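You operate a simulated robot arm through the tools that you are given. There is no shell and no other tool. Be economical: measure what you need, move in short steps, check, and stop when the job is done.

Carry out the task below with a simulated two-armed robot. There is one attempt and no reset: what you move stays moved.

Task
Test the window: unlock, open, shut, then turn the handle up. Where these are worked on the way, their far stop is far enough and under half their travel is too little: window handle.

It is judged by the outcome, as a careful person would: the job done as asked, and still so three seconds after it is handed in. It fails if anything else is knocked over, pushed out of place, dropped, spilled or broken.

Robot
Two 7-joint arms with two-finger parallel grippers on one trunk, hanging from a carriage that runs on a gantry, over the field with the corners [-1788, 316], [403, -385], [793, 834], [-1398, 1536] (x, y) and turns from -393 to 295 degrees about z. Base frame: it is fixed where the carriage stands at the start and does not move with it; the origin is on the floor, on the carriage's upright axis, x ahead of it, y to its left, z up; the surface under the hand at the start is at about z = 860. Readings come in mm, degrees, newtons and seconds.
The left shoulder is at the start at [40, 173, 1572], the right one opposite. With the tool pointing down near the work surface each hand reaches from about 100 to 600 mm from the robot's upright axis, wherever it stands, measured 20 degrees to its own side. Places, roughly: lower knob [500, -600, 1000]; upper knob [500, -600, 1300]; window handle [400, -500, 1100]; window sash [200, -500, 1200]. Payload 3.43 kg a hand.
The TCP of each hand is the grasp point between the finger pads, 30 mm short of the fingertips. In the tool frame z runs along the fingers and y along their closing line. The gripper opens to 94 mm. The fingers are 28 mm wide and 10 mm thick; the gripper's body (50 by 96 mm) begins 55 mm behind the TCP.
Orientation is told as [roll, pitch, yaw] about the base's x, y, z axes, in that order, counted from this pose: with the fingers straight down and closing along the base's y, the tool's x points along the base's -x, its y along +y and its z along -z.

Tools
- The arms move only by the tool move_arm. It takes "left_steps", "right_steps" or both (then of equal length, played together; a hand with none holds still); each is a list of rows, each a list of 3 entries, a list of its own where there are three numbers: the closure, from 0 (fully open) to 1 (shut), then the shift along the tool's x, y, z in mm, then the turn, a rotation vector about the tool's x, y, z in rad. In form: [[jaw, [dx, dy, dz], [ax, ay, az]], ...]. A call has 1 to 12 rows; each row shifts and turns the commanded pose from where the row before left it, along the tool's axes as they then stand. Rows are played at 5 a second. More than 50 mm and 8.6 degrees between two rows, or a gripper value outside its range, and nothing of the call is played. Where a pose cannot be reached the arm comes as near as it can. A force on the tool above 40 N (or 10 N above the force at the start of the call, whichever is more), or a blocked arm, ends the call early, and 0.2 s more pass. Each finger travels about 72 mm/s and halts on what it meets, pressing with about 41 N; the grip force reading is that of the motor and also rises with nothing between the fingers. The clock runs only during rows and for 0.2 s after the last one: add rows that do not move to give the fingers time. It gives the time, the measured TCP pose, the force on the tool (base axes), the opening and the grip force at its end, in the units of the frame above (readings bear some noise), with the torque about the TCP (base axes, N m) and any sound that the robot's microphone picked up, and new pictures: "show" is both (left out), scene, wrist or none (wrist: the cameras of the hands that moved).
- Cameras (640 x 400 px; columns grow to the right, rows downward): "scene" is now at [178.9, -61.5, 1847.3]; the picture's right is [-0.98, -0.20, 0.00], its down [-0.17, 0.83, -0.53] and it looks along [0.11, -0.52, -0.85] (base axes); focal length 263 px, centre (320, 200). "left" rides on the left gripper at [76, -14, -102] in its tool frame; the picture's right is [0.18, 0.98, 0.00], its down [-0.75, 0.14, -0.64] and it looks along [-0.63, 0.12, 0.77] (tool axes); focal length 243 px, centre (320, 200). "right" rides on the right gripper at [76, 14, -102] in its tool frame; the picture's right is [-0.18, 0.98, 0.00], its down [-0.75, -0.14, -0.64] and it looks along [-0.63, -0.12, 0.77] (tool axes); focal length 243 px, centre (320, 200). There is no depth. A picture from a camera that has moved, and an enlarged one, comes with that camera's place and axes in the base frame and with its lens. The place of the scene camera against the robot may be out by one fixed shift of up to 12 mm in any direction.
- move_column(by): slides the trunk up (or, below 0, down) by that many mm; the arms and the scene camera ride with it, the base frame stays. It gives what a move gives, with no picture.
- steer(legs): drives the robot by 1 to 6 legs, each [ahead, left, turn to the left] in mm, mm and degrees, along the robot's own axes; the way and the turn of a leg run together, so that a leg with both is an arc; at most 1500 mm and 180 degrees a leg. The arms and the cameras ride along, it lands a little off, and it stops where it bumps. It keeps to its track: a leg is cut to what the track allows. It gives what a move gives, and a new picture of the scene camera.
- pan_tilt(pan, tilt): turns the head with the scene camera to pan (to the left, within 86 degrees either way) and tilt (down, from -29 to 69), counted from straight ahead of the robot. It gives what a move gives, and a new picture of the scene camera.
- close_up(camera, box): a new picture of the part [left, top, right, bottom] of that camera's present view, enlarged. No time passes.
- close_job(): hands the job in; it is judged then, once.

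Go step by step. Nothing tells you exact positions but the pictures and the camera data: compare them with the known pose of the tool, close in by small moves and look again before you grip or let go. The budget is 120 turns and 260 pictures, counting those below and the enlarged ones. Unless the task says otherwise, let go and move clear before handing in, and close with one line.

The tools are called after "Emit:" as name(argument=value, ...) on one line, values as JSON. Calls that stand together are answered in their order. move_arm: Moves the arms, as the interface text tells. Its arguments: {"type":"object","properties":{"left_steps":{"type":"array","items":{"type":"array"}},"right_steps":{"type":"array","items":{"type":"array"}},"show":{"type":"string","enum":["both","scene","wrist","none"]}},"required":[]} The other tools are called the same way: move_column (by) slides the trunk up or down; steer (legs) drives the base; pan_tilt (pan, tilt) turns the head that bears the scene camera; close_up (camera, box) takes an enlarged picture of a part of a camera's view; close_job () hands the job in.

At the start:

```text
time: 0.0
left_position: [315.4, -53.5, 1441.2]
left_tcp_rot: [0.1, 0.0, 0.0]
left_contact_force: [-0.3, -0.6, 0.4]
left_wrist_torque: [-0.01, -0.01, 0.02]
left_opening: 93.9
left_grip_force: 0.2
right_position: [291.1, -359.5, 1442.4]
right_tcp_rot: [0.0, 0.0, 0.0]
right_contact_force: [0.1, 1.5, 0.5]
right_wrist_torque: [0.0, -0.01, -0.01]
right_opening: 93.9
right_grip_force: 0.0
trunk travel left (down, up): [-725.0, 56.0]
robot x, y, heading: [0.9, -0.8, 0.0]
head pan, tilt: [-78.5, 58.0]
```

scene: 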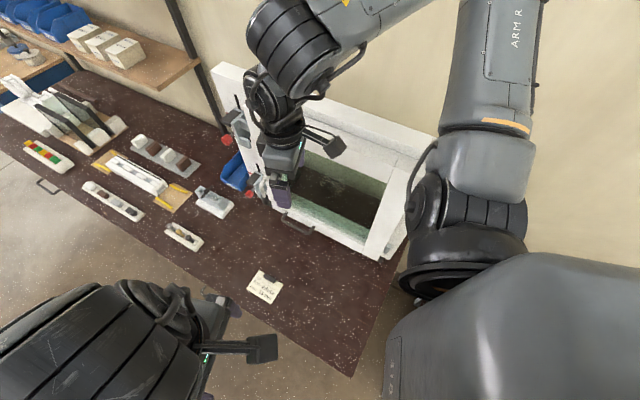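
right: 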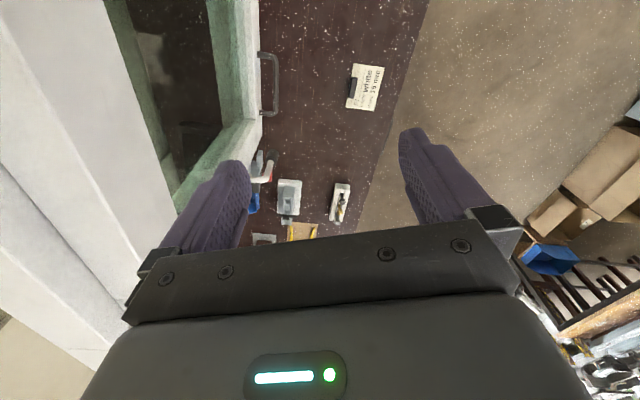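
left: 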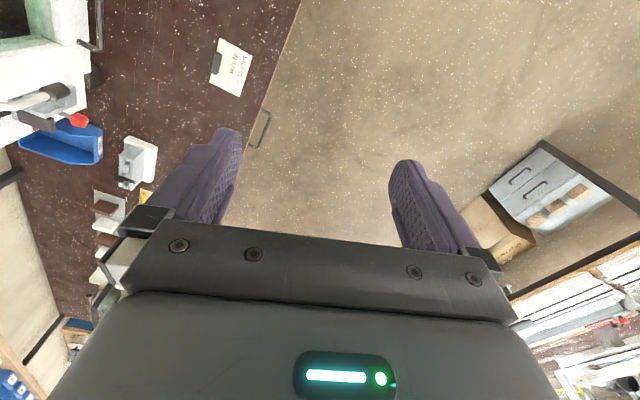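

I see a white window frame standing on the bench to the robot's right, with the right arm in the way. I take a closer look at it first.

Emit:
close_up(camera="scene", box=[180, 60, 420, 270])

Emit:
close_up(camera="left", box=[0, 0, 200, 200])

Emit:
close_up(camera="right", box=[200, 20, 400, 250])

```text
1.90 times, centred on (300, 165) of scene
camera zoom: at [178.9, -61.5, 1847.3], right [-0.98, -0.2, 0.0], down [-0.17, 0.83, -0.53], along [0.11, -0.52, -0.85], focal length 500 px, centre (358, 267)
```

zoom: 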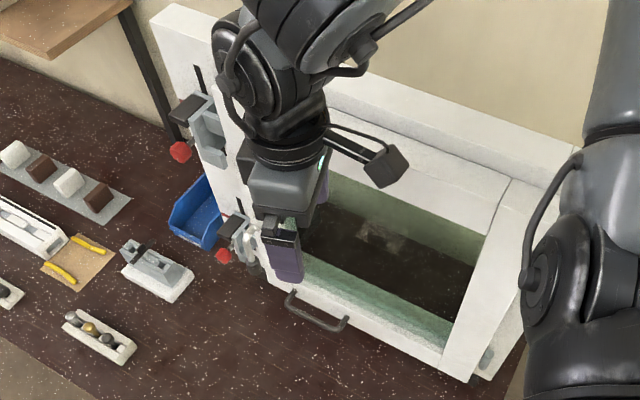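

```text
2.00 times, centred on (100, 100) of left
camera zoom: at [239.4, -67.1, 1543.9], right [-0.18, 0.98, 0.0], down [0.75, 0.14, 0.64], along [0.63, 0.12, -0.77], focal length 485 px, centre (760, 400)
```

zoom: 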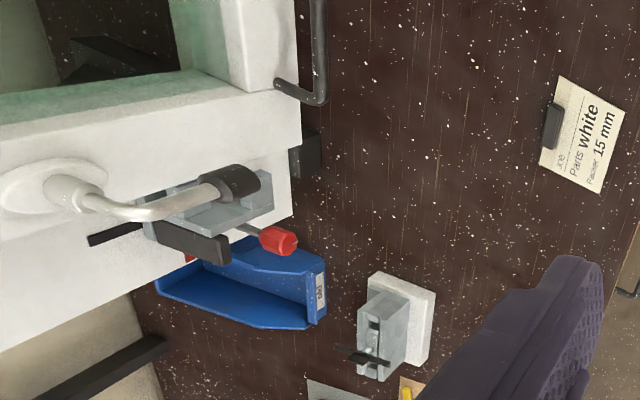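

```text
1.74 times, centred on (300, 135) of right
camera zoom: at [215.4, -344.9, 1544.7], right [0.18, 0.98, 0.0], down [0.75, -0.14, 0.64], along [0.63, -0.12, -0.77], focal length 422 px, centre (355, 313)
```

zoom: 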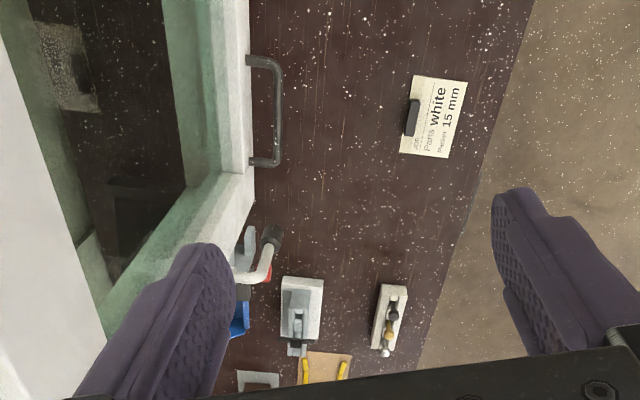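

The right arm hides the window, so I back the robot away from it and look again.

Emit:
steer(legs=[[0, 350, 0]])

```text
time: 2.3
left_position: [314.6, 305.7, 1441.0]
left_tcp_rot: [0.0, 0.0, 0.3]
left_contact_force: [-1.6, 0.1, -0.8]
left_wrist_torque: [-0.03, -0.03, -0.01]
left_opening: 93.9
left_grip_force: 0.1
right_position: [293.0, 0.5, 1442.9]
right_tcp_rot: [0.0, 0.1, 0.2]
right_contact_force: [-0.1, -0.2, -0.1]
right_wrist_torque: [-0.03, 0.0, -0.05]
right_opening: 94.0
right_grip_force: 0.0
trunk travel left (down, up): [-725.0, 56.0]
robot x, y, heading: [-3.1, 359.5, 0.6]
head pan, tilt: [-78.5, 58.0]
camera scene: at [178.5, 297.3, 1847.3], right [-0.98, -0.2, 0.0], down [-0.17, 0.83, -0.53], along [0.11, -0.52, -0.85], focal length 263 px, centre (320, 200)
```

scene: 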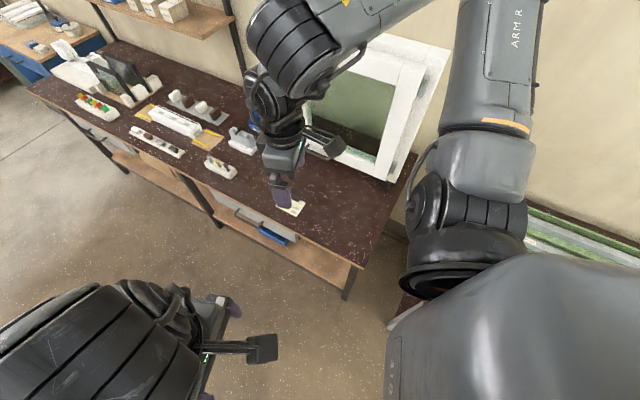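

Room to turn now. I turn the robot to face the window.

Emit:
steer(legs=[[0, 0, -90]])

Emit:
pan_tilt(pan=0, tilt=40)

```text
time: 6.6
left_position: [-57.5, 42.0, 1441.6]
left_tcp_rot: [0.1, 0.0, -90.4]
left_contact_force: [0.0, 0.0, -0.8]
left_wrist_torque: [0.03, -0.01, 0.0]
left_opening: 94.0
left_grip_force: 0.0
right_position: [-363.0, 69.9, 1443.1]
right_tcp_rot: [0.0, 0.1, -90.4]
right_contact_force: [-0.1, 1.5, -0.3]
right_wrist_torque: [0.0, 0.01, -0.02]
right_opening: 93.8
right_grip_force: 0.0
trunk travel left (down, up): [-725.0, 56.0]
robot x, y, heading: [2.9, 356.0, -90.5]
head pan, tilt: [-78.5, 58.0]
camera scene: at [-64.4, 190.9, 1847.3], right [-0.19, 0.98, 0.0], down [0.83, 0.16, -0.53], along [-0.52, -0.1, -0.85], focal length 263 px, centre (320, 200)
```

scene: 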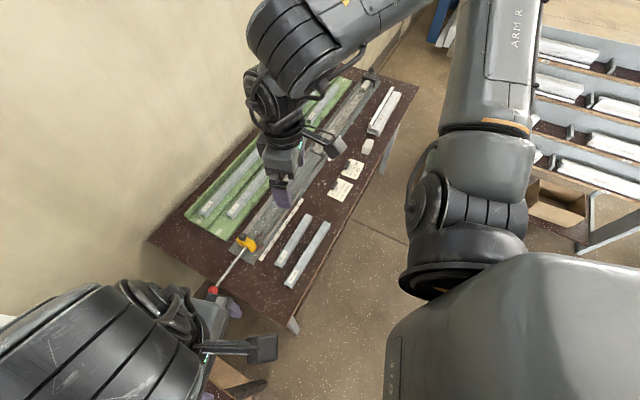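

```text
time: 8.1
left_position: [-56.3, 42.1, 1441.9]
left_tcp_rot: [0.0, 0.0, -90.4]
left_contact_force: [-0.3, 0.5, -0.3]
left_wrist_torque: [0.01, 0.03, -0.03]
left_opening: 93.9
left_grip_force: 0.0
right_position: [-362.7, 70.6, 1442.1]
right_tcp_rot: [0.1, 0.0, -90.4]
right_contact_force: [-0.4, -0.2, 0.2]
right_wrist_torque: [0.0, 0.02, -0.02]
right_opening: 94.0
right_grip_force: 0.1
trunk travel left (down, up): [-725.0, 56.0]
robot x, y, heading: [-0.2, 360.4, -90.5]
head pan, tilt: [0.0, 40.0]
camera scene: at [2.6, 119.1, 1871.7], right [-1.0, 0.01, 0.0], down [0.01, 0.64, -0.77], along [-0.01, -0.77, -0.64], focal length 263 px, centre (320, 200)
```

scene: 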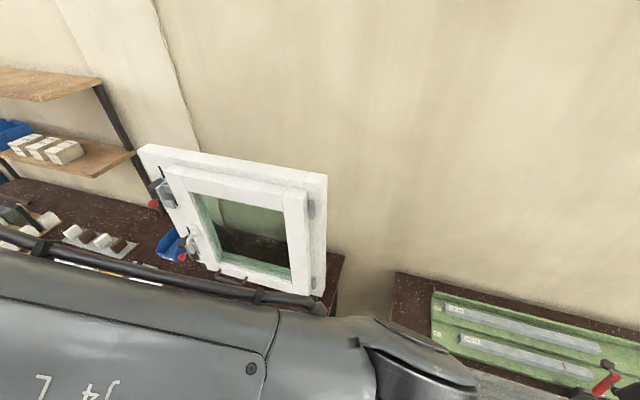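

The window stands parallel to the wall, turned about 18° from the base frame, with its hinges at the right (low x) and the handle at the left. I square the robot up to it and move sideways in front of it.

Emit:
steer(legs=[[0, 0, -17.3], [0, 480, 0]])

Emit:
pan_tilt(pan=0, tilt=48)

```text
time: 11.9
left_position: [305.9, -72.6, 1441.1]
left_tcp_rot: [0.1, 0.1, -107.7]
left_contact_force: [0.1, -0.8, 0.5]
left_wrist_torque: [-0.02, 0.0, -0.01]
left_opening: 94.1
left_grip_force: 0.1
right_position: [23.0, 44.5, 1441.7]
right_tcp_rot: [0.0, 0.0, -107.9]
right_contact_force: [-0.5, -0.1, 0.0]
right_wrist_torque: [-0.03, 0.0, -0.04]
right_opening: 93.9
right_grip_force: 0.1
trunk travel left (down, up): [-725.0, 56.0]
robot x, y, heading: [455.2, 210.5, -107.4]
head pan, tilt: [0.0, 40.0]
camera scene: at [384.7, -15.1, 1871.7], right [-0.95, 0.31, 0.0], down [0.2, 0.61, -0.77], along [-0.23, -0.73, -0.64], focal length 263 px, centre (320, 200)
```

scene: 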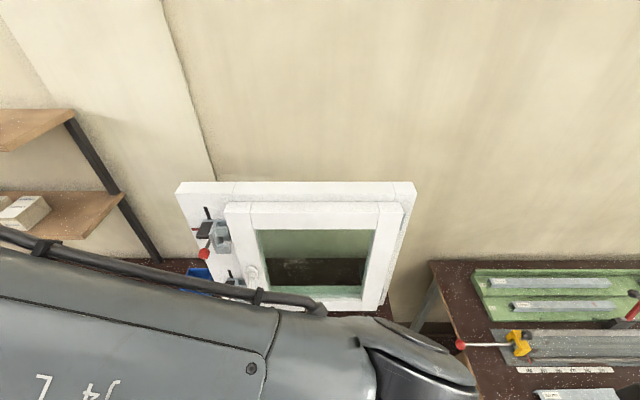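

```text
time: 12.6
left_position: [306.9, -72.3, 1441.3]
left_tcp_rot: [0.0, 0.0, -107.7]
left_contact_force: [1.1, -0.1, 0.2]
left_wrist_torque: [0.03, 0.01, 0.0]
left_opening: 93.9
left_grip_force: 0.0
right_position: [23.1, 45.3, 1442.8]
right_tcp_rot: [-0.1, -0.1, -107.8]
right_contact_force: [0.2, -0.8, -0.6]
right_wrist_torque: [-0.03, 0.0, 0.02]
right_opening: 94.0
right_grip_force: 0.0
trunk travel left (down, up): [-725.0, 56.0]
robot x, y, heading: [456.3, 211.6, -107.9]
head pan, tilt: [0.0, 48.0]
camera scene: at [386.6, -9.2, 1860.3], right [-0.95, 0.31, 0.0], down [0.23, 0.71, -0.67], along [-0.21, -0.64, -0.74], focal length 263 px, centre (320, 200)
```

scene: 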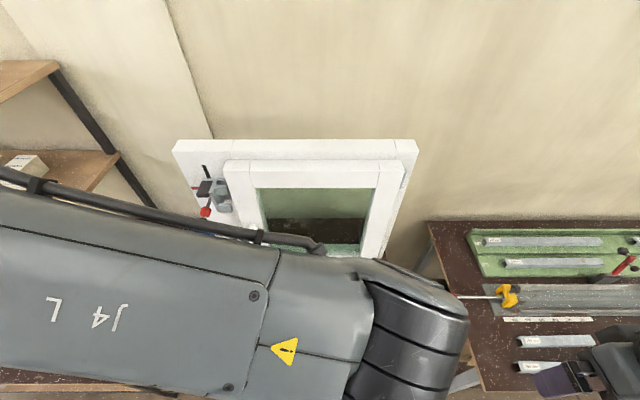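

The left forearm hides the lower part. I move the left hand outward (along the wall, tool +y) to clear the view.

Emit:
move_arm(left_steps=[[0, [0, 48, 0], [0, 0, 0]], [0, [0, 48, 0], [0, 0, 0]], [0, [0, 48, 0], [0, 0, 0]], [0, [0, 48, 0], [0, 0, 0]], [0, [0, 48, 0], [0, 0, 0]], [0, [0, 48, 0], [0, 0, 0]], [0, [0, 48, 0], [0, 0, 0]]], show="both")

```text
time: 14.2
left_position: [540.4, -126.5, 1440.7]
left_tcp_rot: [0.1, 0.0, -107.7]
left_contact_force: [-0.3, -0.4, 0.5]
left_wrist_torque: [-0.03, -0.02, -0.02]
left_opening: 94.1
left_grip_force: 0.1
left hand out of reach, approached as far as the arm can: row 5, 6, 7
right_position: [23.2, 44.4, 1441.9]
right_tcp_rot: [0.0, -0.1, -107.8]
right_contact_force: [-1.1, -0.4, -0.2]
right_wrist_torque: [0.0, 0.02, 0.0]
right_opening: 93.8
right_grip_force: 0.0
trunk travel left (down, up): [-725.0, 56.0]
robot x, y, heading: [453.1, 212.7, -107.8]
head pan, tilt: [0.0, 48.0]
camera scene: at [386.6, -9.2, 1860.2], right [-0.95, 0.31, 0.0], down [0.23, 0.71, -0.67], along [-0.21, -0.64, -0.74], focal length 263 px, centre (320, 200)
camera left: at [548.6, -49.6, 1543.1], right [0.99, -0.12, 0.0], down [-0.1, -0.76, 0.64], along [-0.08, -0.64, -0.77], focal length 243 px, centre (320, 200)
```

scene: 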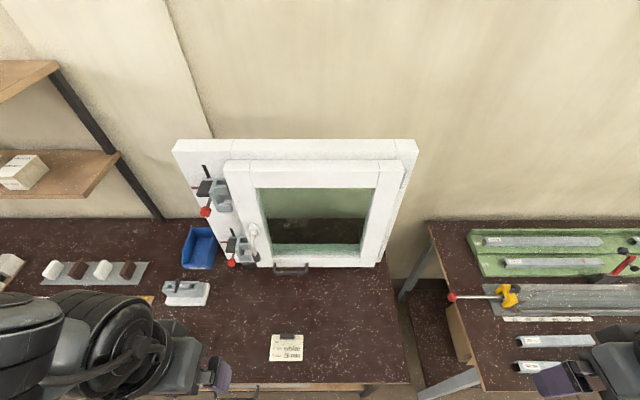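
left: 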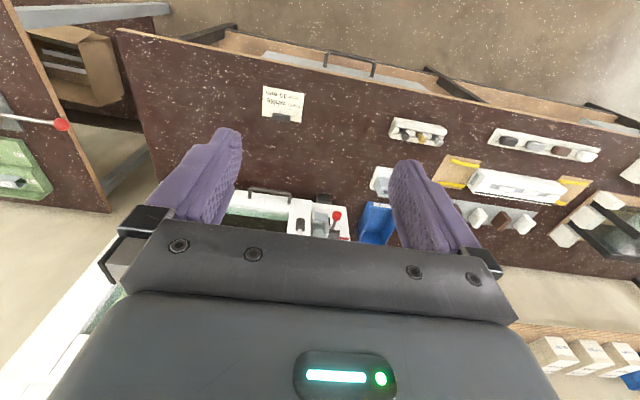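

Emit:
close_up(camera="scene", box=[170, 130, 310, 280])

Emit:
close_up(camera="scene", box=[210, 200, 290, 280])

Emit:
close_up(camera="scene", box=[255, 320, 320, 370])

```text
2.67 times, centred on (240, 205) of scene
camera zoom: at [386.6, -9.2, 1860.2], right [-0.95, 0.31, 0.0], down [0.23, 0.71, -0.67], along [-0.21, -0.64, -0.74], focal length 701 px, centre (533, 187)
```

zoom: 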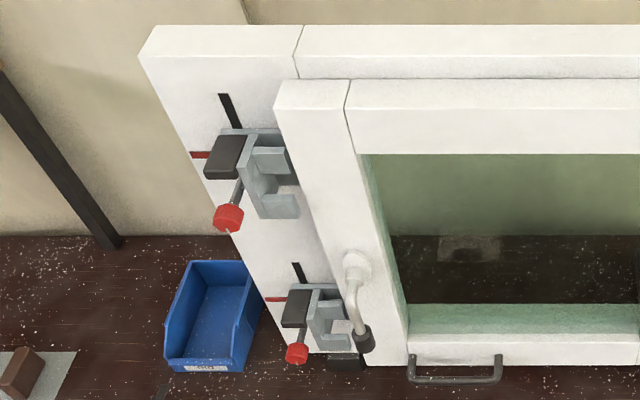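

```text
5.00 times, centred on (250, 240) of scene
camera zoom: at [386.6, -9.2, 1860.2], right [-0.95, 0.31, 0.0], down [0.23, 0.71, -0.67], along [-0.21, -0.64, -0.74], focal length 1314 px, centre (670, 0)
```

zoom: 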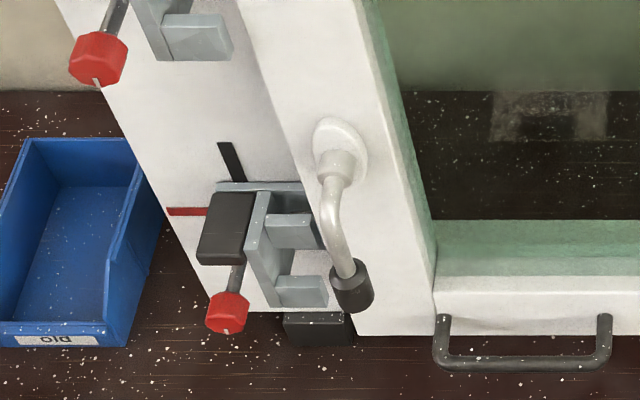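

```text
8.00 times, centred on (288, 345) of scene
camera zoom: at [386.6, -9.2, 1860.2], right [-0.95, 0.31, 0.0], down [0.23, 0.71, -0.67], along [-0.21, -0.64, -0.74], focal length 2102 px, centre (580, -960)
```

zoom: 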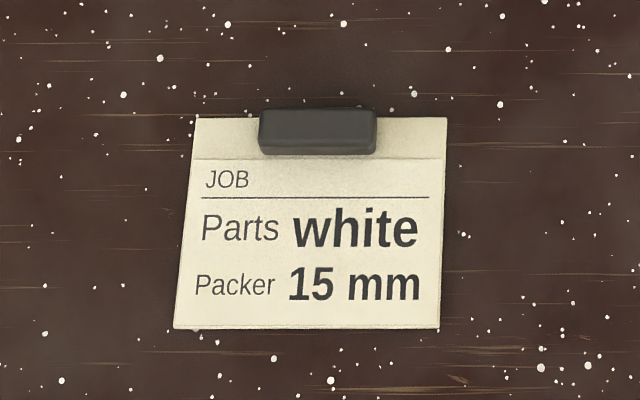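

The handle lever hangs down (locked) on the sash stile; beside it on the frame sit two grey latches with red knobs, with black and red marks. I turn the left hand to point at the window so its camera can see these closely.

Emit:
move_arm(left_steps=[[0, [0, -40, 0], [0, -0.1428, 0]], [0, [0, -10, 0], [0, -0.1428, 0]], [0, [0, 0, 0], [0, -0.1428, 0]], [0, [0, 0, 0], [0, -0.1428, 0]], [0, [0, 0, 0], [0, -0.1428, 0]], [0, [0, 0, 0], [0, -0.1428, 0]], [0, [0, 0, 0], [0, -0.1428, 0]], [0, [0, 0, 0], [0, -0.1428, 0]], [0, [0, 0, 0], [0, -0.1428, 0]], [0, [0, 0, 0], [0, -0.1428, 0]], [0, [0, 0, 0], [0, -0.1428, 0]]], show="none")

Emit:
move_column(by=-250)

Emit:
pan_tilt(pan=0, tilt=35)

Emit:
close_up(camera="left", box=[0, 0, 640, 400])

```text
time: 16.8
left_position: [431.1, -126.7, 1596.9]
left_tcp_rot: [-11.7, -47.2, -88.9]
left_contact_force: [-0.3, -0.7, 0.1]
left_wrist_torque: [-0.01, -0.02, -0.01]
left_opening: 94.1
left_grip_force: 0.0
left hand out of reach, approached as far as the arm can: row 1, 2, 3, 4, 5, 6, 7, 8, 9, 10, 11
right_position: [23.1, 45.0, 1441.6]
right_tcp_rot: [0.0, -0.1, -107.8]
right_contact_force: [0.4, -0.2, 0.2]
right_wrist_torque: [-0.02, 0.05, 0.0]
right_opening: 93.7
right_grip_force: 0.1
trunk travel left (down, up): [-725.0, 56.0]
robot x, y, heading: [454.9, 213.6, -107.9]
head pan, tilt: [0.0, 48.0]
stopped in row 11 (left hand): the arm was blocked; the commanded pose is now the measured one
```

```text
time: 19.3
left_position: [430.7, -126.8, 1346.5]
left_tcp_rot: [-11.8, -47.2, -89.1]
left_contact_force: [0.1, -0.3, 0.4]
left_wrist_torque: [0.0, 0.04, 0.01]
left_opening: 94.1
left_grip_force: 0.1
right_position: [22.5, 44.4, 1191.6]
right_tcp_rot: [0.1, -0.1, -107.9]
right_contact_force: [0.9, -0.3, -1.3]
right_wrist_torque: [0.02, -0.01, -0.03]
right_opening: 94.0
right_grip_force: 0.0
trunk travel left (down, up): [-475.0, 306.0]
robot x, y, heading: [449.9, 212.6, -107.6]
head pan, tilt: [0.0, 48.0]
```

```text
time: 20.1
left_position: [431.3, -125.8, 1346.5]
left_tcp_rot: [-11.8, -47.2, -89.1]
left_contact_force: [1.3, 0.2, -0.4]
left_wrist_torque: [-0.01, -0.01, -0.02]
left_opening: 93.7
left_grip_force: 0.0
right_position: [23.5, 45.4, 1192.4]
right_tcp_rot: [0.0, 0.0, -107.8]
right_contact_force: [-0.2, -0.3, -1.5]
right_wrist_torque: [0.0, 0.0, 0.0]
right_opening: 94.1
right_grip_force: 0.1
trunk travel left (down, up): [-475.0, 306.0]
robot x, y, heading: [457.9, 214.5, -108.0]
head pan, tilt: [0.0, 35.0]
camera scene: at [384.0, -18.1, 1629.2], right [-0.95, 0.31, 0.0], down [0.18, 0.55, -0.82], along [-0.25, -0.78, -0.57], focal length 263 px, centre (320, 200)
```

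scene: 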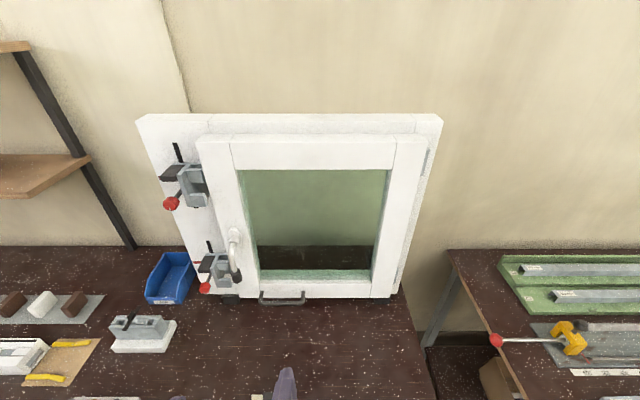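

```text
1.00 times, centred on (320, 200) of left (not enlarged: the box is as wide or as high as the picture)
camera zoom: at [435.3, 2.2, 1361.3], right [0.96, -0.01, -0.27], down [0.27, -0.07, 0.96], along [-0.02, -1.0, -0.06], focal length 243 px, centre (320, 200)
```

zoom: 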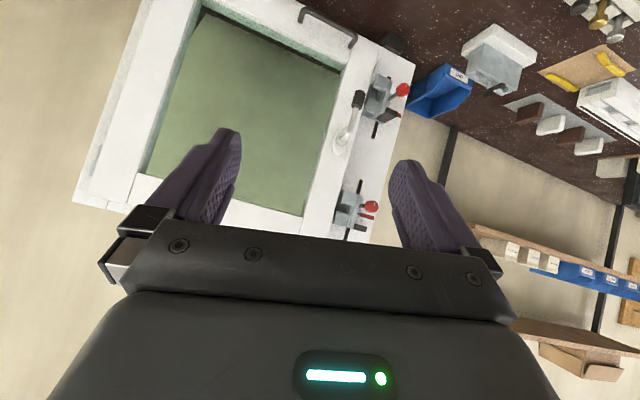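

Good view now. I zoom into the latches and the handle.

Emit:
close_up(camera="scene", box=[150, 130, 250, 210])

Emit:
close_up(camera="scene", box=[180, 220, 280, 310])

Emit:
close_up(camera="left", box=[310, 60, 430, 240])

```text
5.00 times, centred on (200, 170) of scene
camera zoom: at [384.0, -18.1, 1629.2], right [-0.95, 0.31, 0.0], down [0.18, 0.55, -0.82], along [-0.25, -0.78, -0.57], focal length 1314 px, centre (920, 350)
```

zoom: 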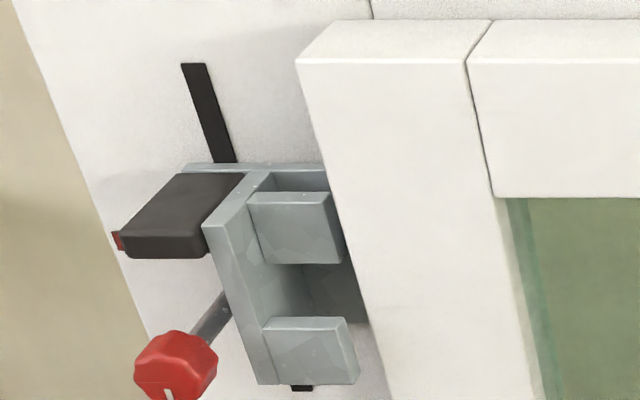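

```text
4.44 times, centred on (230, 265) of scene
camera zoom: at [384.0, -18.1, 1629.2], right [-0.95, 0.31, 0.0], down [0.18, 0.55, -0.82], along [-0.25, -0.78, -0.57], focal length 1168 px, centre (720, -89)
```

zoom: 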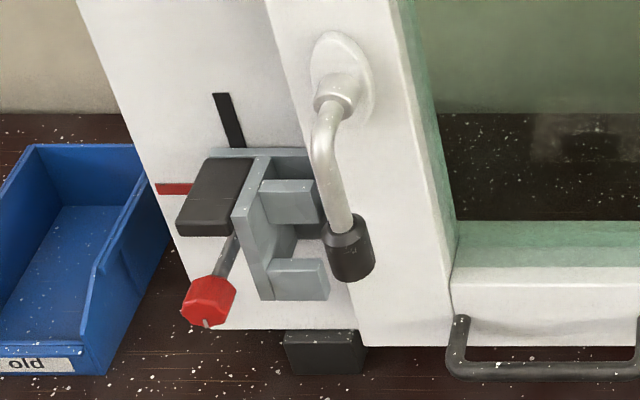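

```text
2.22 times, centred on (370, 150) of left
camera zoom: at [435.3, 2.2, 1361.3], right [0.96, -0.01, -0.27], down [0.27, -0.07, 0.96], along [-0.02, -1.0, -0.06], focal length 539 px, centre (209, 311)
```

zoom: 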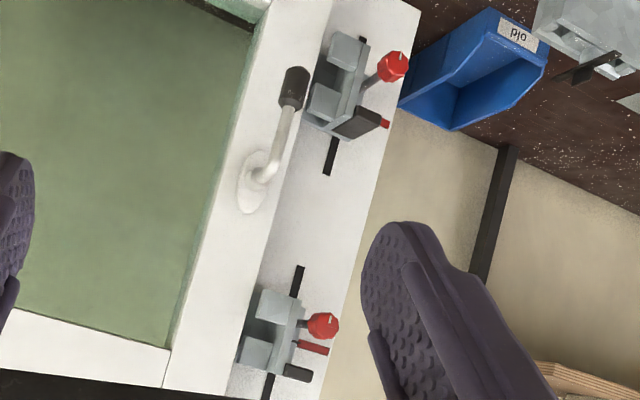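

I estimate the handle axis at about (438, -547, 1177), with the lever tip about 70 mm below and 65 mm out from the sash face. I straighten the left hand forward, then check.

Emit:
move_arm(left_steps=[[0, [-9, 11, 37.7], [0, 0, 0]], [0, [-9, 11, 37.7], [0, 0, 0]], [0, [-9, 11, 37.7], [0, 0, 0]], [0, [-9, 11, 37.7], [0, 0, 0]], [0, [-9, 11, 37.7], [0, 0, 0]], [0, [0, 0, 0], [0.0195, -0.1202, 0.0327]], [0, [0, 0, 0], [0.0195, -0.1202, 0.0327]], [0, [0, 0, 0], [0.0195, -0.1202, 0.0327]], [0, [0, 0, 0], [0.0195, -0.1202, 0.0327]], [0, [0, 0, 0], [0.0195, -0.1202, 0.0327]], [0, [0, 0, 0], [0.0195, -0.1202, 0.0327]]])

```text
time: 22.7
left_position: [443.9, -307.6, 1266.2]
left_tcp_rot: [-47.9, -84.0, -56.7]
left_contact_force: [-0.3, 0.3, 0.0]
left_wrist_torque: [0.04, 0.02, 0.02]
left_opening: 94.1
left_grip_force: 0.0
left hand out of reach, approached as far as the arm can: row 11
right_position: [23.7, 44.0, 1192.0]
right_tcp_rot: [0.0, -0.1, -107.8]
right_contact_force: [0.8, 0.3, 0.4]
right_wrist_torque: [0.04, 0.02, -0.01]
right_opening: 94.0
right_grip_force: 0.1
trunk travel left (down, up): [-475.0, 306.0]
robot x, y, heading: [454.5, 211.3, -107.7]
head pan, tilt: [0.0, 35.0]
stopped in row 11 (left hand): the arm was blocked; the commanded pose is now the measured one
camera scene: at [384.1, -18.1, 1629.2], right [-0.95, 0.31, 0.0], down [0.18, 0.55, -0.82], along [-0.25, -0.78, -0.57], focal length 263 px, centre (320, 200)
camera left: at [451.3, -198.3, 1197.7], right [0.94, -0.23, -0.26], down [0.34, 0.52, 0.78], along [-0.04, -0.82, 0.56], focal length 243 px, centre (320, 200)
```

scene: 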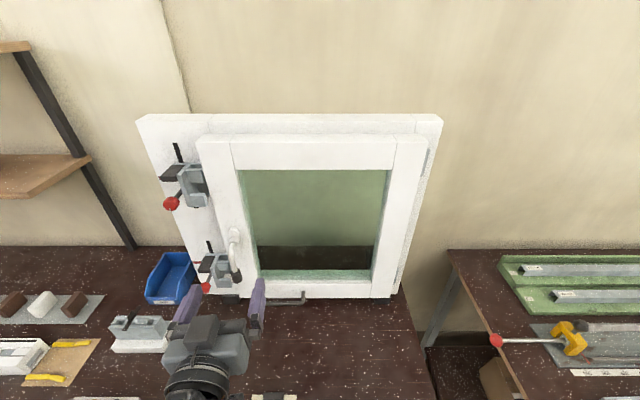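
left: 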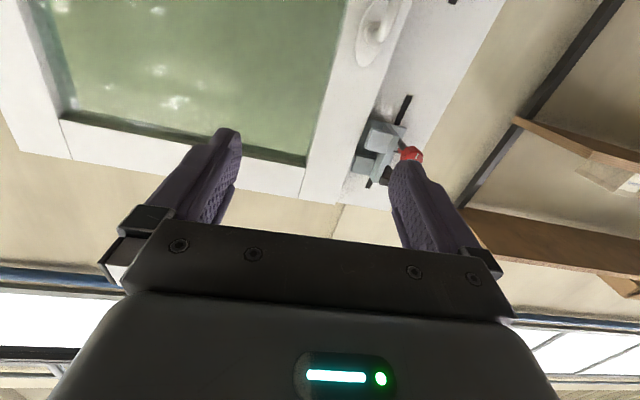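

The hand points forward nearly correctly, with a wrist limit close by. I test how far the wrist can roll, away from the window.

Emit:
move_arm(left_steps=[[0, [0, 0, -30], [0, 0, 0]], [0, [0, 0, 0], [0, 0, 0.149]], [0, [0, 0, 0], [0, 0, 0.149]], [0, [0, 0, 0], [0, 0, 0.149]], [0, [0, 0, 0], [0, 0, 0.149]], [0, [0, 0, 0], [0, 0, 0.149]], [0, [0, 0, 0], [0, 0, 0.149]], [0, [0, 0, 0], [0, 0, 0.149]], [0, [0, 0, 0], [0, 0, 0.149]], [0, [0, 0, 0], [0, 0, 0.149]], [0, [0, 0, 0], [0, 0, 0.149]]], show="scene")

```text
time: 25.3
left_position: [467.8, -290.1, 1251.0]
left_tcp_rot: [81.4, -15.7, 170.2]
left_contact_force: [0.2, -0.6, -0.2]
left_wrist_torque: [0.02, 0.01, 0.03]
left_opening: 93.9
left_grip_force: 0.1
left hand out of reach, approached as far as the arm can: row 1
right_position: [23.5, 45.0, 1192.4]
right_tcp_rot: [0.1, -0.1, -107.8]
right_contact_force: [0.1, -0.4, -0.3]
right_wrist_torque: [0.03, -0.04, -0.01]
right_opening: 94.0
right_grip_force: 0.0
trunk travel left (down, up): [-475.0, 306.0]
robot x, y, heading: [456.4, 214.2, -107.6]
head pan, tilt: [0.0, 35.0]
stopped in row 11 (left hand): the arm was blocked; the commanded pose is now the measured one
camera scene: at [384.3, -18.4, 1629.3], right [-0.95, 0.31, 0.0], down [0.18, 0.55, -0.82], along [-0.25, -0.78, -0.57], focal length 263 px, centre (320, 200)
```

scene: 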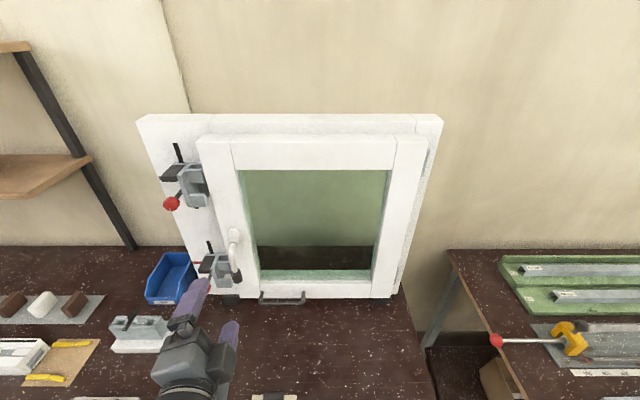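

Rolling one way works to about 75°. I test the other direction.

Emit:
move_arm(left_steps=[[0, [0, 0, 0], [0, 0, -0.149]], [0, [0, 0, 0], [0, 0, -0.149]], [0, [0, 0, 0], [0, 0, -0.149]], [0, [0, 0, 0], [0, 0, -0.149]], [0, [0, 0, 0], [0, 0, -0.149]], [0, [0, 0, 0], [0, 0, -0.149]], [0, [0, 0, 0], [0, 0, -0.149]], [0, [0, 0, 0], [0, 0, -0.149]], [0, [0, 0, 0], [0, 0, -0.149]], [0, [0, 0, 0], [0, 0, -0.149]], [0, [0, 0, 0], [0, 0, -0.149]], [0, [0, 0, 0], [0, 0, -0.149]]], show="none")

Emit:
move_arm(left_steps=[[0, [0, 0, 0], [0, 0, -0.149]], [0, [0, 0, 0], [0, 0, -0.149]], [0, [0, 0, 0], [0, 0, -0.149]], [0, [0, 0, 0], [0, 0, -0.149]], [0, [0, 0, 0], [0, 0, -0.149]], [0, [0, 0, 0], [0, 0, -0.149]], [0, [0, 0, 0], [0, 0, -0.149]], [0, [0, 0, 0], [0, 0, -0.149]], [0, [0, 0, 0], [0, 0, -0.149]], [0, [0, 0, 0], [0, 0, -0.149]], [0, [0, 0, 0], [0, 0, -0.149]], [0, [0, 0, 0], [0, 0, -0.149]]], show="scene")

```text
time: 27.9
left_position: [466.8, -290.9, 1252.0]
left_tcp_rot: [-73.6, -60.4, -26.5]
left_contact_force: [0.2, -0.1, -0.4]
left_wrist_torque: [0.01, -0.01, 0.01]
left_opening: 93.9
left_grip_force: 0.0
right_position: [23.2, 44.9, 1192.0]
right_tcp_rot: [0.0, -0.1, -107.8]
right_contact_force: [-0.1, 0.1, 0.6]
right_wrist_torque: [0.0, -0.03, 0.04]
right_opening: 93.8
right_grip_force: 0.1
trunk travel left (down, up): [-475.0, 306.0]
robot x, y, heading: [454.6, 211.4, -107.8]
head pan, tilt: [0.0, 35.0]
```

```text
time: 30.5
left_position: [466.3, -290.1, 1251.7]
left_tcp_rot: [-79.2, 40.7, -5.2]
left_contact_force: [0.3, 0.4, -0.3]
left_wrist_torque: [-0.01, -0.02, -0.01]
left_opening: 94.1
left_grip_force: 0.1
right_position: [22.9, 44.3, 1192.5]
right_tcp_rot: [0.0, -0.1, -107.8]
right_contact_force: [0.3, -0.5, 0.7]
right_wrist_torque: [0.0, 0.04, -0.01]
right_opening: 94.0
right_grip_force: 0.1
trunk travel left (down, up): [-475.0, 306.0]
robot x, y, heading: [455.6, 211.7, -107.6]
head pan, tilt: [0.0, 35.0]
camera scene: at [384.2, -18.3, 1629.2], right [-0.95, 0.31, 0.0], down [0.18, 0.55, -0.82], along [-0.25, -0.78, -0.57], focal length 263 px, centre (320, 200)
```

scene: 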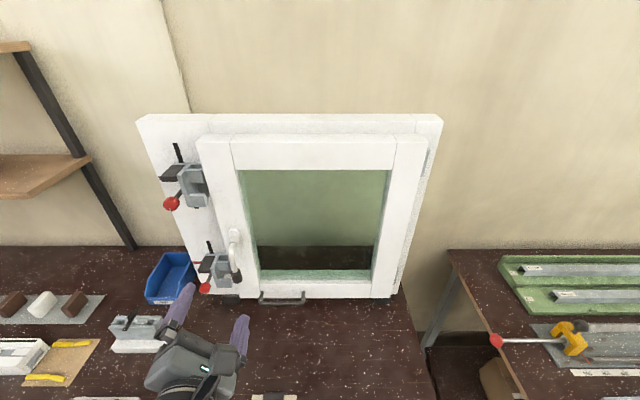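

Range is generous that way; I check that it reaches fully to -180°.

Emit:
move_arm(left_steps=[[0, [0, 0, 0], [0, 0, -0.149]], [0, [0, 0, 0], [0, 0, -0.149]], [0, [0, 0, 0], [0, 0, -0.149]], [0, [0, 0, 0], [0, 0, -0.149]], [0, [0, 0, 0], [0, 0, -0.149]], [0, [0, 0, 0], [0, 0, -0.149]], [0, [0, 0, 0], [0, 0, -0.149]]], show="scene")

```text
time: 32.1
left_position: [466.2, -290.2, 1251.5]
left_tcp_rot: [53.5, 76.2, 132.3]
left_contact_force: [0.2, 0.1, 0.4]
left_wrist_torque: [0.0, 0.0, 0.02]
left_opening: 94.1
left_grip_force: 0.2
right_position: [23.2, 44.4, 1193.7]
right_tcp_rot: [0.1, -0.1, -107.8]
right_contact_force: [0.0, 0.4, 0.2]
right_wrist_torque: [0.01, 0.01, 0.0]
right_opening: 93.7
right_grip_force: 0.1
trunk travel left (down, up): [-475.0, 306.0]
robot x, y, heading: [454.2, 211.0, -107.7]
head pan, tilt: [0.0, 35.0]
camera scene: at [384.2, -18.3, 1629.2], right [-0.95, 0.31, 0.0], down [0.18, 0.55, -0.82], along [-0.25, -0.78, -0.57], focal length 263 px, centre (320, 200)
```

scene: 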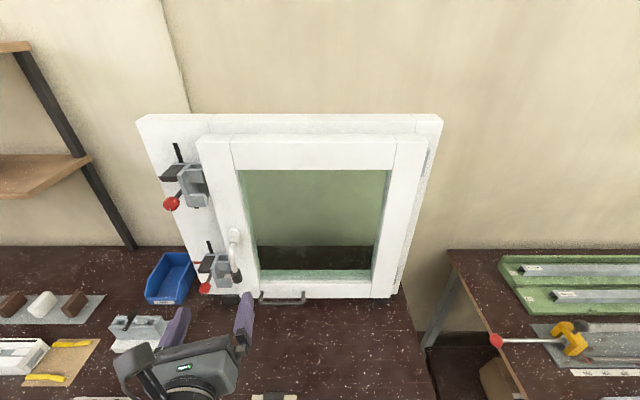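

The wrist covers the whole turn I need (0 to -180°). The camera is now on top, so I use it to measure handle and latches.

Emit:
close_up(camera="left", box=[0, 0, 640, 400])

Emit:
close_up(camera="left", box=[160, 0, 440, 200])

```text
1.00 times, centred on (320, 200) of left (not enlarged: the box is as wide or as high as the picture)
camera zoom: at [513.0, -206.7, 1337.3], right [-0.92, 0.14, 0.37], down [-0.12, 0.78, -0.61], along [-0.37, -0.61, -0.7], focal length 243 px, centre (320, 200)
```

zoom: 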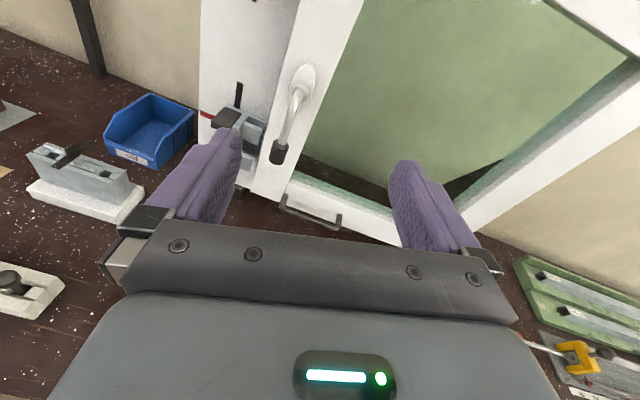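

```text
2.00 times, centred on (300, 100) of left
camera zoom: at [513.0, -206.7, 1337.3], right [-0.92, 0.14, 0.37], down [-0.12, 0.78, -0.61], along [-0.37, -0.61, -0.7], focal length 485 px, centre (360, 400)
```

zoom: 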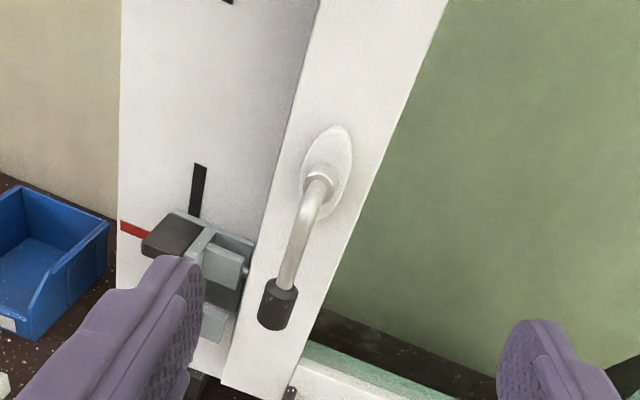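

I lower the trunk, straighten the hand, and roll it to ψ = 0 (closing line horizontal, fingers pointing at the window) in line with the lever.

Emit:
move_column(by=-120)

Emit:
move_arm(left_steps=[[0, [0, 0, 0], [-0.056, 0.065, 0.1]], [0, [0, 0, 0], [-0.056, 0.065, 0.1]], [0, [0, -20, 0], [0, 0, 0.1496]], [0, [0, 0, 0], [0, 0, 0.1496]], [0, [0, 0, 0], [0, 0, 0.1496]], [0, [0, 0, 0], [0, 0, 0.1496]], [0, [0, 0, 0], [0, 0, 0.1496]], [0, [0, 0, 0], [0, 0, 0.1496]], [0, [0, 0, 0], [0, 0, 0.1496]], [0, [0, 0, 0], [0, 0, 0.1496]], [0, [0, 0, 0], [0, 0, 0.1496]], [0, [0, 0, 0], [0, 0, 0.1496]]], show="none")

Emit:
move_arm(left_steps=[[0, [0, 0, 0], [0, 0, 0.1496]], [0, [0, 0, 0], [0, 0, 0.1496]], [0, [0, 0, 0], [0, 0, 0.1496]], [0, [0, 0, 0], [0, 0, 0.1496]], [0, [0, 0, 0], [0, 0, 0.1496]], [0, [0, 0, 0], [0, 0, 0.1496]], [0, [0, 0, 0], [0, 0, 0.1496]], [0, [0, 0, 0], [0, 0, 0.1496]], [0, [0, 0, 0], [0, 0, 0.1496]], [0, [0, 0, 0], [0, 0, 0.1496]], [0, [0, 0, 0], [0, 0, 0.1496]]])

```text
time: 33.6
left_position: [466.1, -291.4, 1131.5]
left_tcp_rot: [52.9, 76.2, 131.7]
left_contact_force: [-1.4, -0.1, 0.7]
left_wrist_torque: [0.0, 0.02, 0.0]
left_opening: 93.9
left_grip_force: 0.2
right_position: [24.1, 44.2, 1072.1]
right_tcp_rot: [0.0, -0.1, -107.8]
right_contact_force: [-0.3, 0.5, -0.7]
right_wrist_torque: [0.04, -0.03, -0.01]
right_opening: 94.3
right_grip_force: 0.1
trunk travel left (down, up): [-355.0, 426.0]
robot x, y, heading: [452.7, 211.5, -107.8]
head pan, tilt: [0.0, 35.0]
```

```text
time: 36.4
left_position: [462.9, -296.8, 1151.2]
left_tcp_rot: [-84.8, 9.0, -14.1]
left_contact_force: [-0.1, 0.5, 0.4]
left_wrist_torque: [-0.05, 0.0, -0.01]
left_opening: 94.0
left_grip_force: 0.0
left hand out of reach, approached as far as the arm can: row 1, 2, 3
right_position: [23.1, 44.6, 1072.5]
right_tcp_rot: [0.1, -0.1, -107.6]
right_contact_force: [0.3, 0.7, 0.8]
right_wrist_torque: [-0.04, 0.02, 0.0]
right_opening: 94.0
right_grip_force: 0.1
trunk travel left (down, up): [-355.0, 426.0]
robot x, y, heading: [453.3, 208.8, -107.8]
head pan, tilt: [0.0, 35.0]
stopped in row 12 (left hand): the arm was blocked; the commanded pose is now the measured one
```

```text
time: 38.8
left_position: [461.4, -296.0, 1151.8]
left_tcp_rot: [-40.5, -83.5, -64.4]
left_contact_force: [0.4, -0.5, 0.5]
left_wrist_torque: [-0.02, 0.02, -0.01]
left_opening: 94.1
left_grip_force: 0.1
right_position: [23.0, 43.9, 1072.8]
right_tcp_rot: [0.1, -0.1, -107.9]
right_contact_force: [0.3, 0.3, 0.3]
right_wrist_torque: [0.02, 0.02, 0.02]
right_opening: 94.1
right_grip_force: 0.0
trunk travel left (down, up): [-355.0, 426.0]
robot x, y, heading: [454.6, 209.6, -107.9]
head pan, tilt: [0.0, 35.0]
camera scene: at [384.2, -18.3, 1509.2], right [-0.95, 0.31, 0.0], down [0.18, 0.55, -0.82], along [-0.25, -0.78, -0.57], focal length 263 px, centre (320, 200)
camera left: at [470.2, -185.3, 1086.8], right [0.94, -0.23, -0.26], down [0.34, 0.5, 0.79], along [-0.05, -0.83, 0.55], focal length 243 px, centre (320, 200)
```

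scene: 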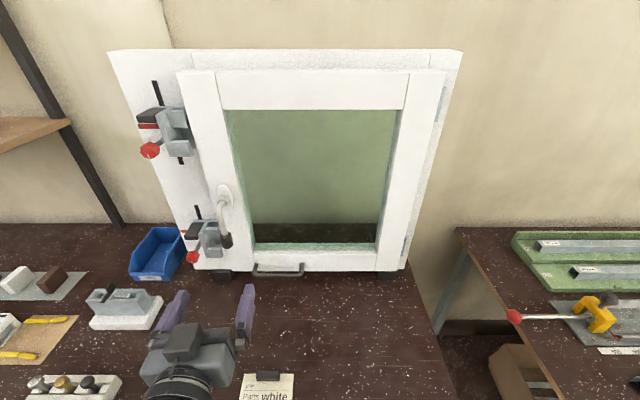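
left: 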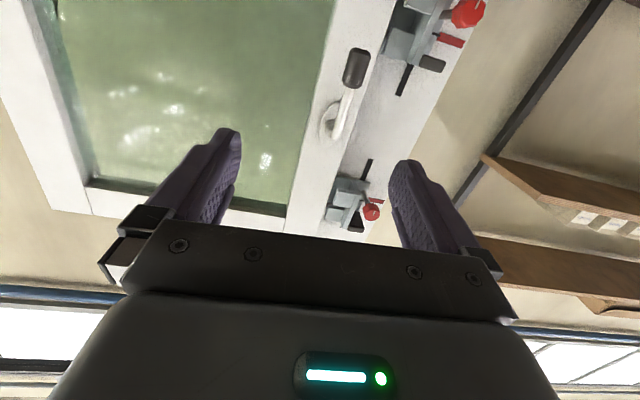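

I now place the lever grip at about u=572 (along wall), n=-331 (out from wall), z=1109, with the pivot at z≈1187. I straighten the hand and approach partway with jaws half open.

Emit:
move_arm(left_steps=[[0.3, [0, 0, 0], [0.0493, -0.0843, 0.0756]], [0.45, [22, 21, 20], [0, 0, 0]], [0.45, [21, 21, 30], [0, 0, 0]], [0.45, [0, 0, 40], [0, 0, 0]], [0.45, [0, 0, 20], [0, 0, 0]], [0.45, [0, 0, 0], [0, 0, 0]]])

```text
time: 40.2
left_position: [420.2, -394.3, 1165.9]
left_tcp_rot: [-113.2, -89.6, 5.4]
left_contact_force: [1.1, -0.3, 0.4]
left_wrist_torque: [0.02, 0.01, 0.0]
left_opening: 51.8
left_grip_force: 0.2
left hand out of reach, approached as far as the arm can: row 1, 2, 3
right_position: [23.1, 44.8, 1072.9]
right_tcp_rot: [0.0, 0.1, -107.8]
right_contact_force: [0.1, 0.3, -0.1]
right_wrist_torque: [-0.02, 0.01, -0.02]
right_opening: 94.2
right_grip_force: 0.0
trunk travel left (down, up): [-355.0, 426.0]
robot x, y, heading: [454.3, 208.6, -107.6]
head pan, tilt: [0.0, 35.0]
camera scene: at [384.3, -18.2, 1509.2], right [-0.95, 0.31, 0.0], down [0.18, 0.55, -0.82], along [-0.25, -0.78, -0.57], focal length 263 px, centre (320, 200)
camera left: at [436.9, -292.5, 1090.4], right [0.94, -0.3, -0.19], down [0.33, 0.57, 0.75], along [-0.12, -0.77, 0.63], focal length 243 px, centre (320, 200)
```

scene: 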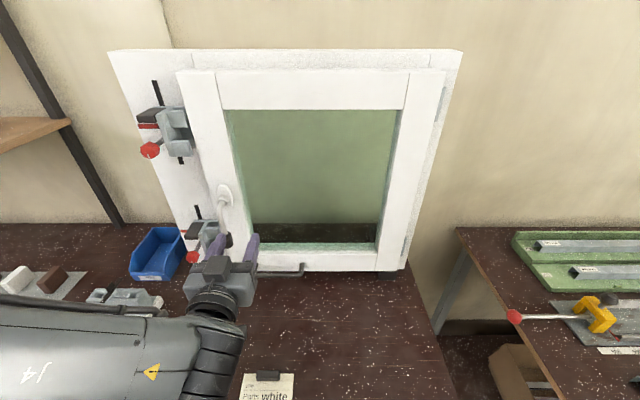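
left: 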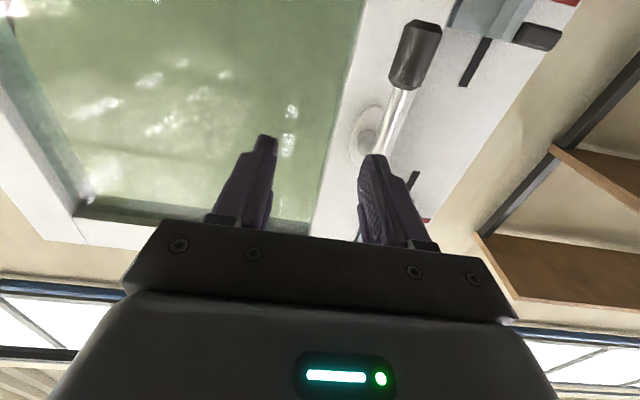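

The hand is straight now and the measurement repeats (u 572.8, z 1108). I shift left and down in front of the lever, then advance.

Emit:
move_arm(left_steps=[[0.45, [20, 18, 0], [0, 0, 0]], [0.45, [20, 18, 0], [0, 0, 0]], [0.45, [17, 16, 0], [0, 0, 0]], [0.45, [0, 0, 20], [0, 0, 0]], [0.45, [0, 0, 0], [0, 0, 0]]])

```text
time: 41.4
left_position: [432.0, -412.4, 1141.2]
left_tcp_rot: [-102.9, -89.7, -4.4]
left_contact_force: [-0.3, 0.1, 0.4]
left_wrist_torque: [0.03, -0.03, 0.0]
left_opening: 51.8
left_grip_force: 0.0
left hand out of reach, approached as far as the arm can: row 2, 3, 4
right_position: [24.2, 44.5, 1071.6]
right_tcp_rot: [0.1, -0.1, -107.8]
right_contact_force: [0.5, -0.3, -0.1]
right_wrist_torque: [0.01, 0.02, 0.02]
right_opening: 94.1
right_grip_force: 0.0
trunk travel left (down, up): [-355.0, 426.0]
robot x, y, heading: [452.8, 214.6, -107.9]
head pan, tilt: [0.0, 35.0]
camera scene: at [384.6, -18.3, 1509.2], right [-0.95, 0.31, 0.0], down [0.18, 0.55, -0.82], along [-0.25, -0.78, -0.57], focal length 263 px, centre (320, 200)
camera left: at [448.1, -310.2, 1064.6], right [0.94, -0.29, -0.19], down [0.33, 0.57, 0.75], along [-0.11, -0.77, 0.63], focal length 243 px, centre (320, 200)
```

scene: 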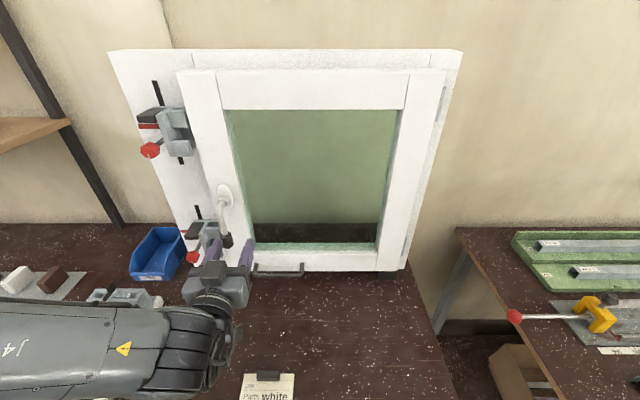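
left: 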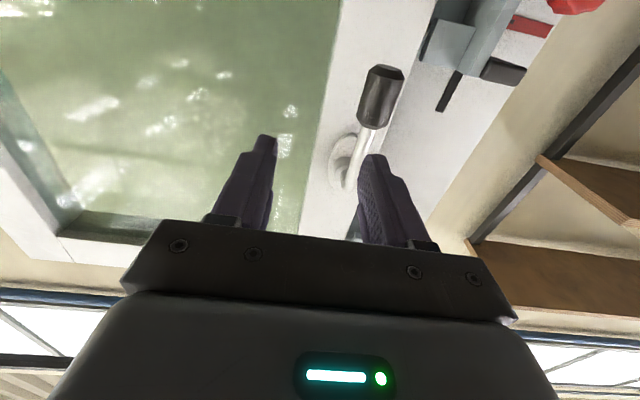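

The arm runs out of reach low and left, so I bring the base 80 mm left and the trunk 60 mm down, then re-aim.

Emit:
move_column(by=-60)

Emit:
steer(legs=[[0, 80, 0]])

```text
time: 42.4
left_position: [432.1, -413.1, 1081.9]
left_tcp_rot: [-107.2, -89.8, -0.1]
left_contact_force: [0.0, 0.3, -0.2]
left_wrist_torque: [0.01, -0.01, 0.03]
left_opening: 51.8
left_grip_force: 0.0
right_position: [23.4, 43.2, 1012.4]
right_tcp_rot: [0.0, -0.3, -107.7]
right_contact_force: [0.1, 0.4, -0.4]
right_wrist_torque: [0.0, 0.0, -0.02]
right_opening: 94.1
right_grip_force: 0.0
trunk travel left (down, up): [-295.0, 486.0]
robot x, y, heading: [454.2, 210.6, -107.7]
head pan, tilt: [0.0, 35.0]
```

```text
time: 43.4
left_position: [508.8, -437.8, 1081.0]
left_tcp_rot: [-106.8, -89.9, -0.8]
left_contact_force: [-0.5, 0.4, 0.1]
left_wrist_torque: [0.01, -0.03, 0.01]
left_opening: 51.6
left_grip_force: 0.0
right_position: [100.7, 19.9, 1013.4]
right_tcp_rot: [0.0, -0.1, -107.8]
right_contact_force: [0.4, 0.0, 1.2]
right_wrist_torque: [0.0, 0.01, 0.06]
right_opening: 93.7
right_grip_force: 0.1
trunk travel left (down, up): [-295.0, 486.0]
robot x, y, heading: [535.6, 185.7, -108.1]
head pan, tilt: [0.0, 35.0]
camera scene: at [460.9, -43.0, 1449.2], right [-0.95, 0.31, 0.0], down [0.18, 0.55, -0.82], along [-0.25, -0.78, -0.57], focal length 263 px, centre (320, 200)
```

scene: 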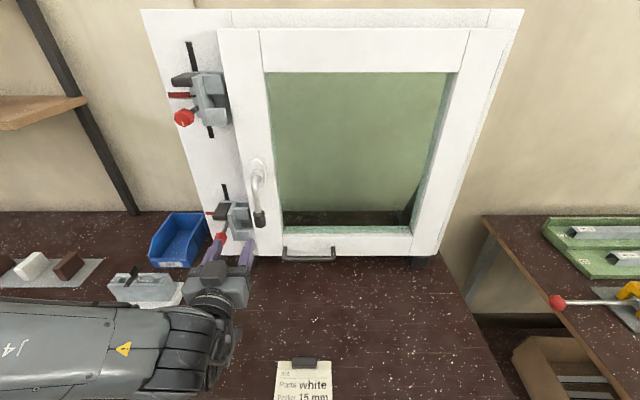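

Now the hand is left and below; I shift 45 mm right and 28 mm up to line up with the grip.

Emit:
move_arm(left_steps=[[0.45, [-14, -23, 0], [0, 0, 0]], [0.45, [-14, -22.5, 0], [0, 0, 0]], [0.45, [0, 0, 10], [0, 0, 0]], [0.45, [0, 0, 0], [0, 0, 0]]])

```text
time: 44.4
left_position: [462.8, -432.2, 1108.9]
left_tcp_rot: [-104.9, -89.8, -2.5]
left_contact_force: [0.3, 0.6, 1.3]
left_wrist_torque: [0.01, 0.03, 0.0]
left_opening: 51.7
left_grip_force: 0.1
right_position: [99.4, 20.7, 1010.5]
right_tcp_rot: [-0.1, -0.1, -107.8]
right_contact_force: [-0.3, 0.2, -0.4]
right_wrist_torque: [0.01, 0.0, 0.0]
right_opening: 94.0
right_grip_force: 0.0
trunk travel left (down, up): [-295.0, 486.0]
robot x, y, heading: [531.4, 188.0, -108.0]
head pan, tilt: [0.0, 35.0]
camera scene: at [460.5, -42.7, 1449.2], right [-0.95, 0.31, 0.0], down [0.18, 0.55, -0.82], along [-0.25, -0.78, -0.57], focal length 263 px, centre (320, 200)
camera left: at [478.2, -330.0, 1032.1], right [0.94, -0.29, -0.19], down [0.33, 0.57, 0.75], along [-0.11, -0.77, 0.63], focal length 243 px, centre (320, 200)
```

scene: 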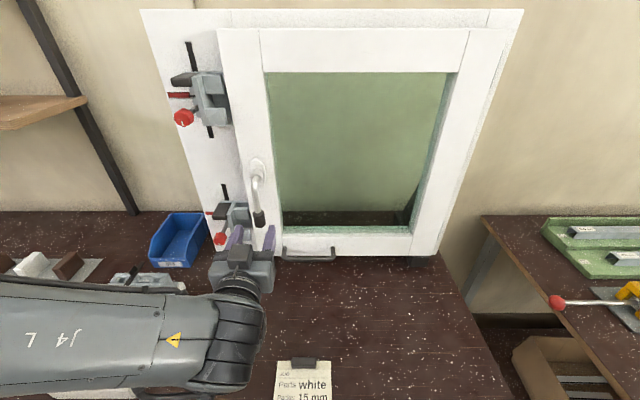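
left: 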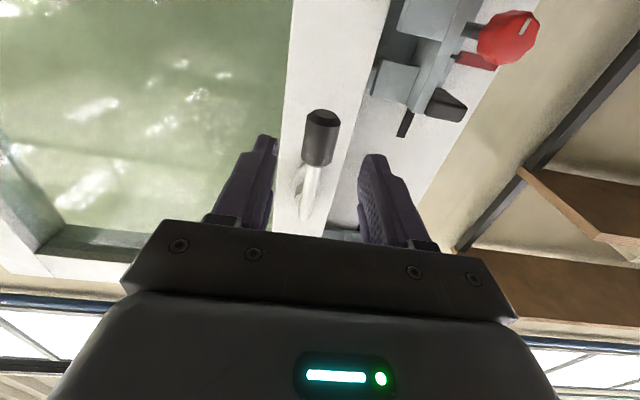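

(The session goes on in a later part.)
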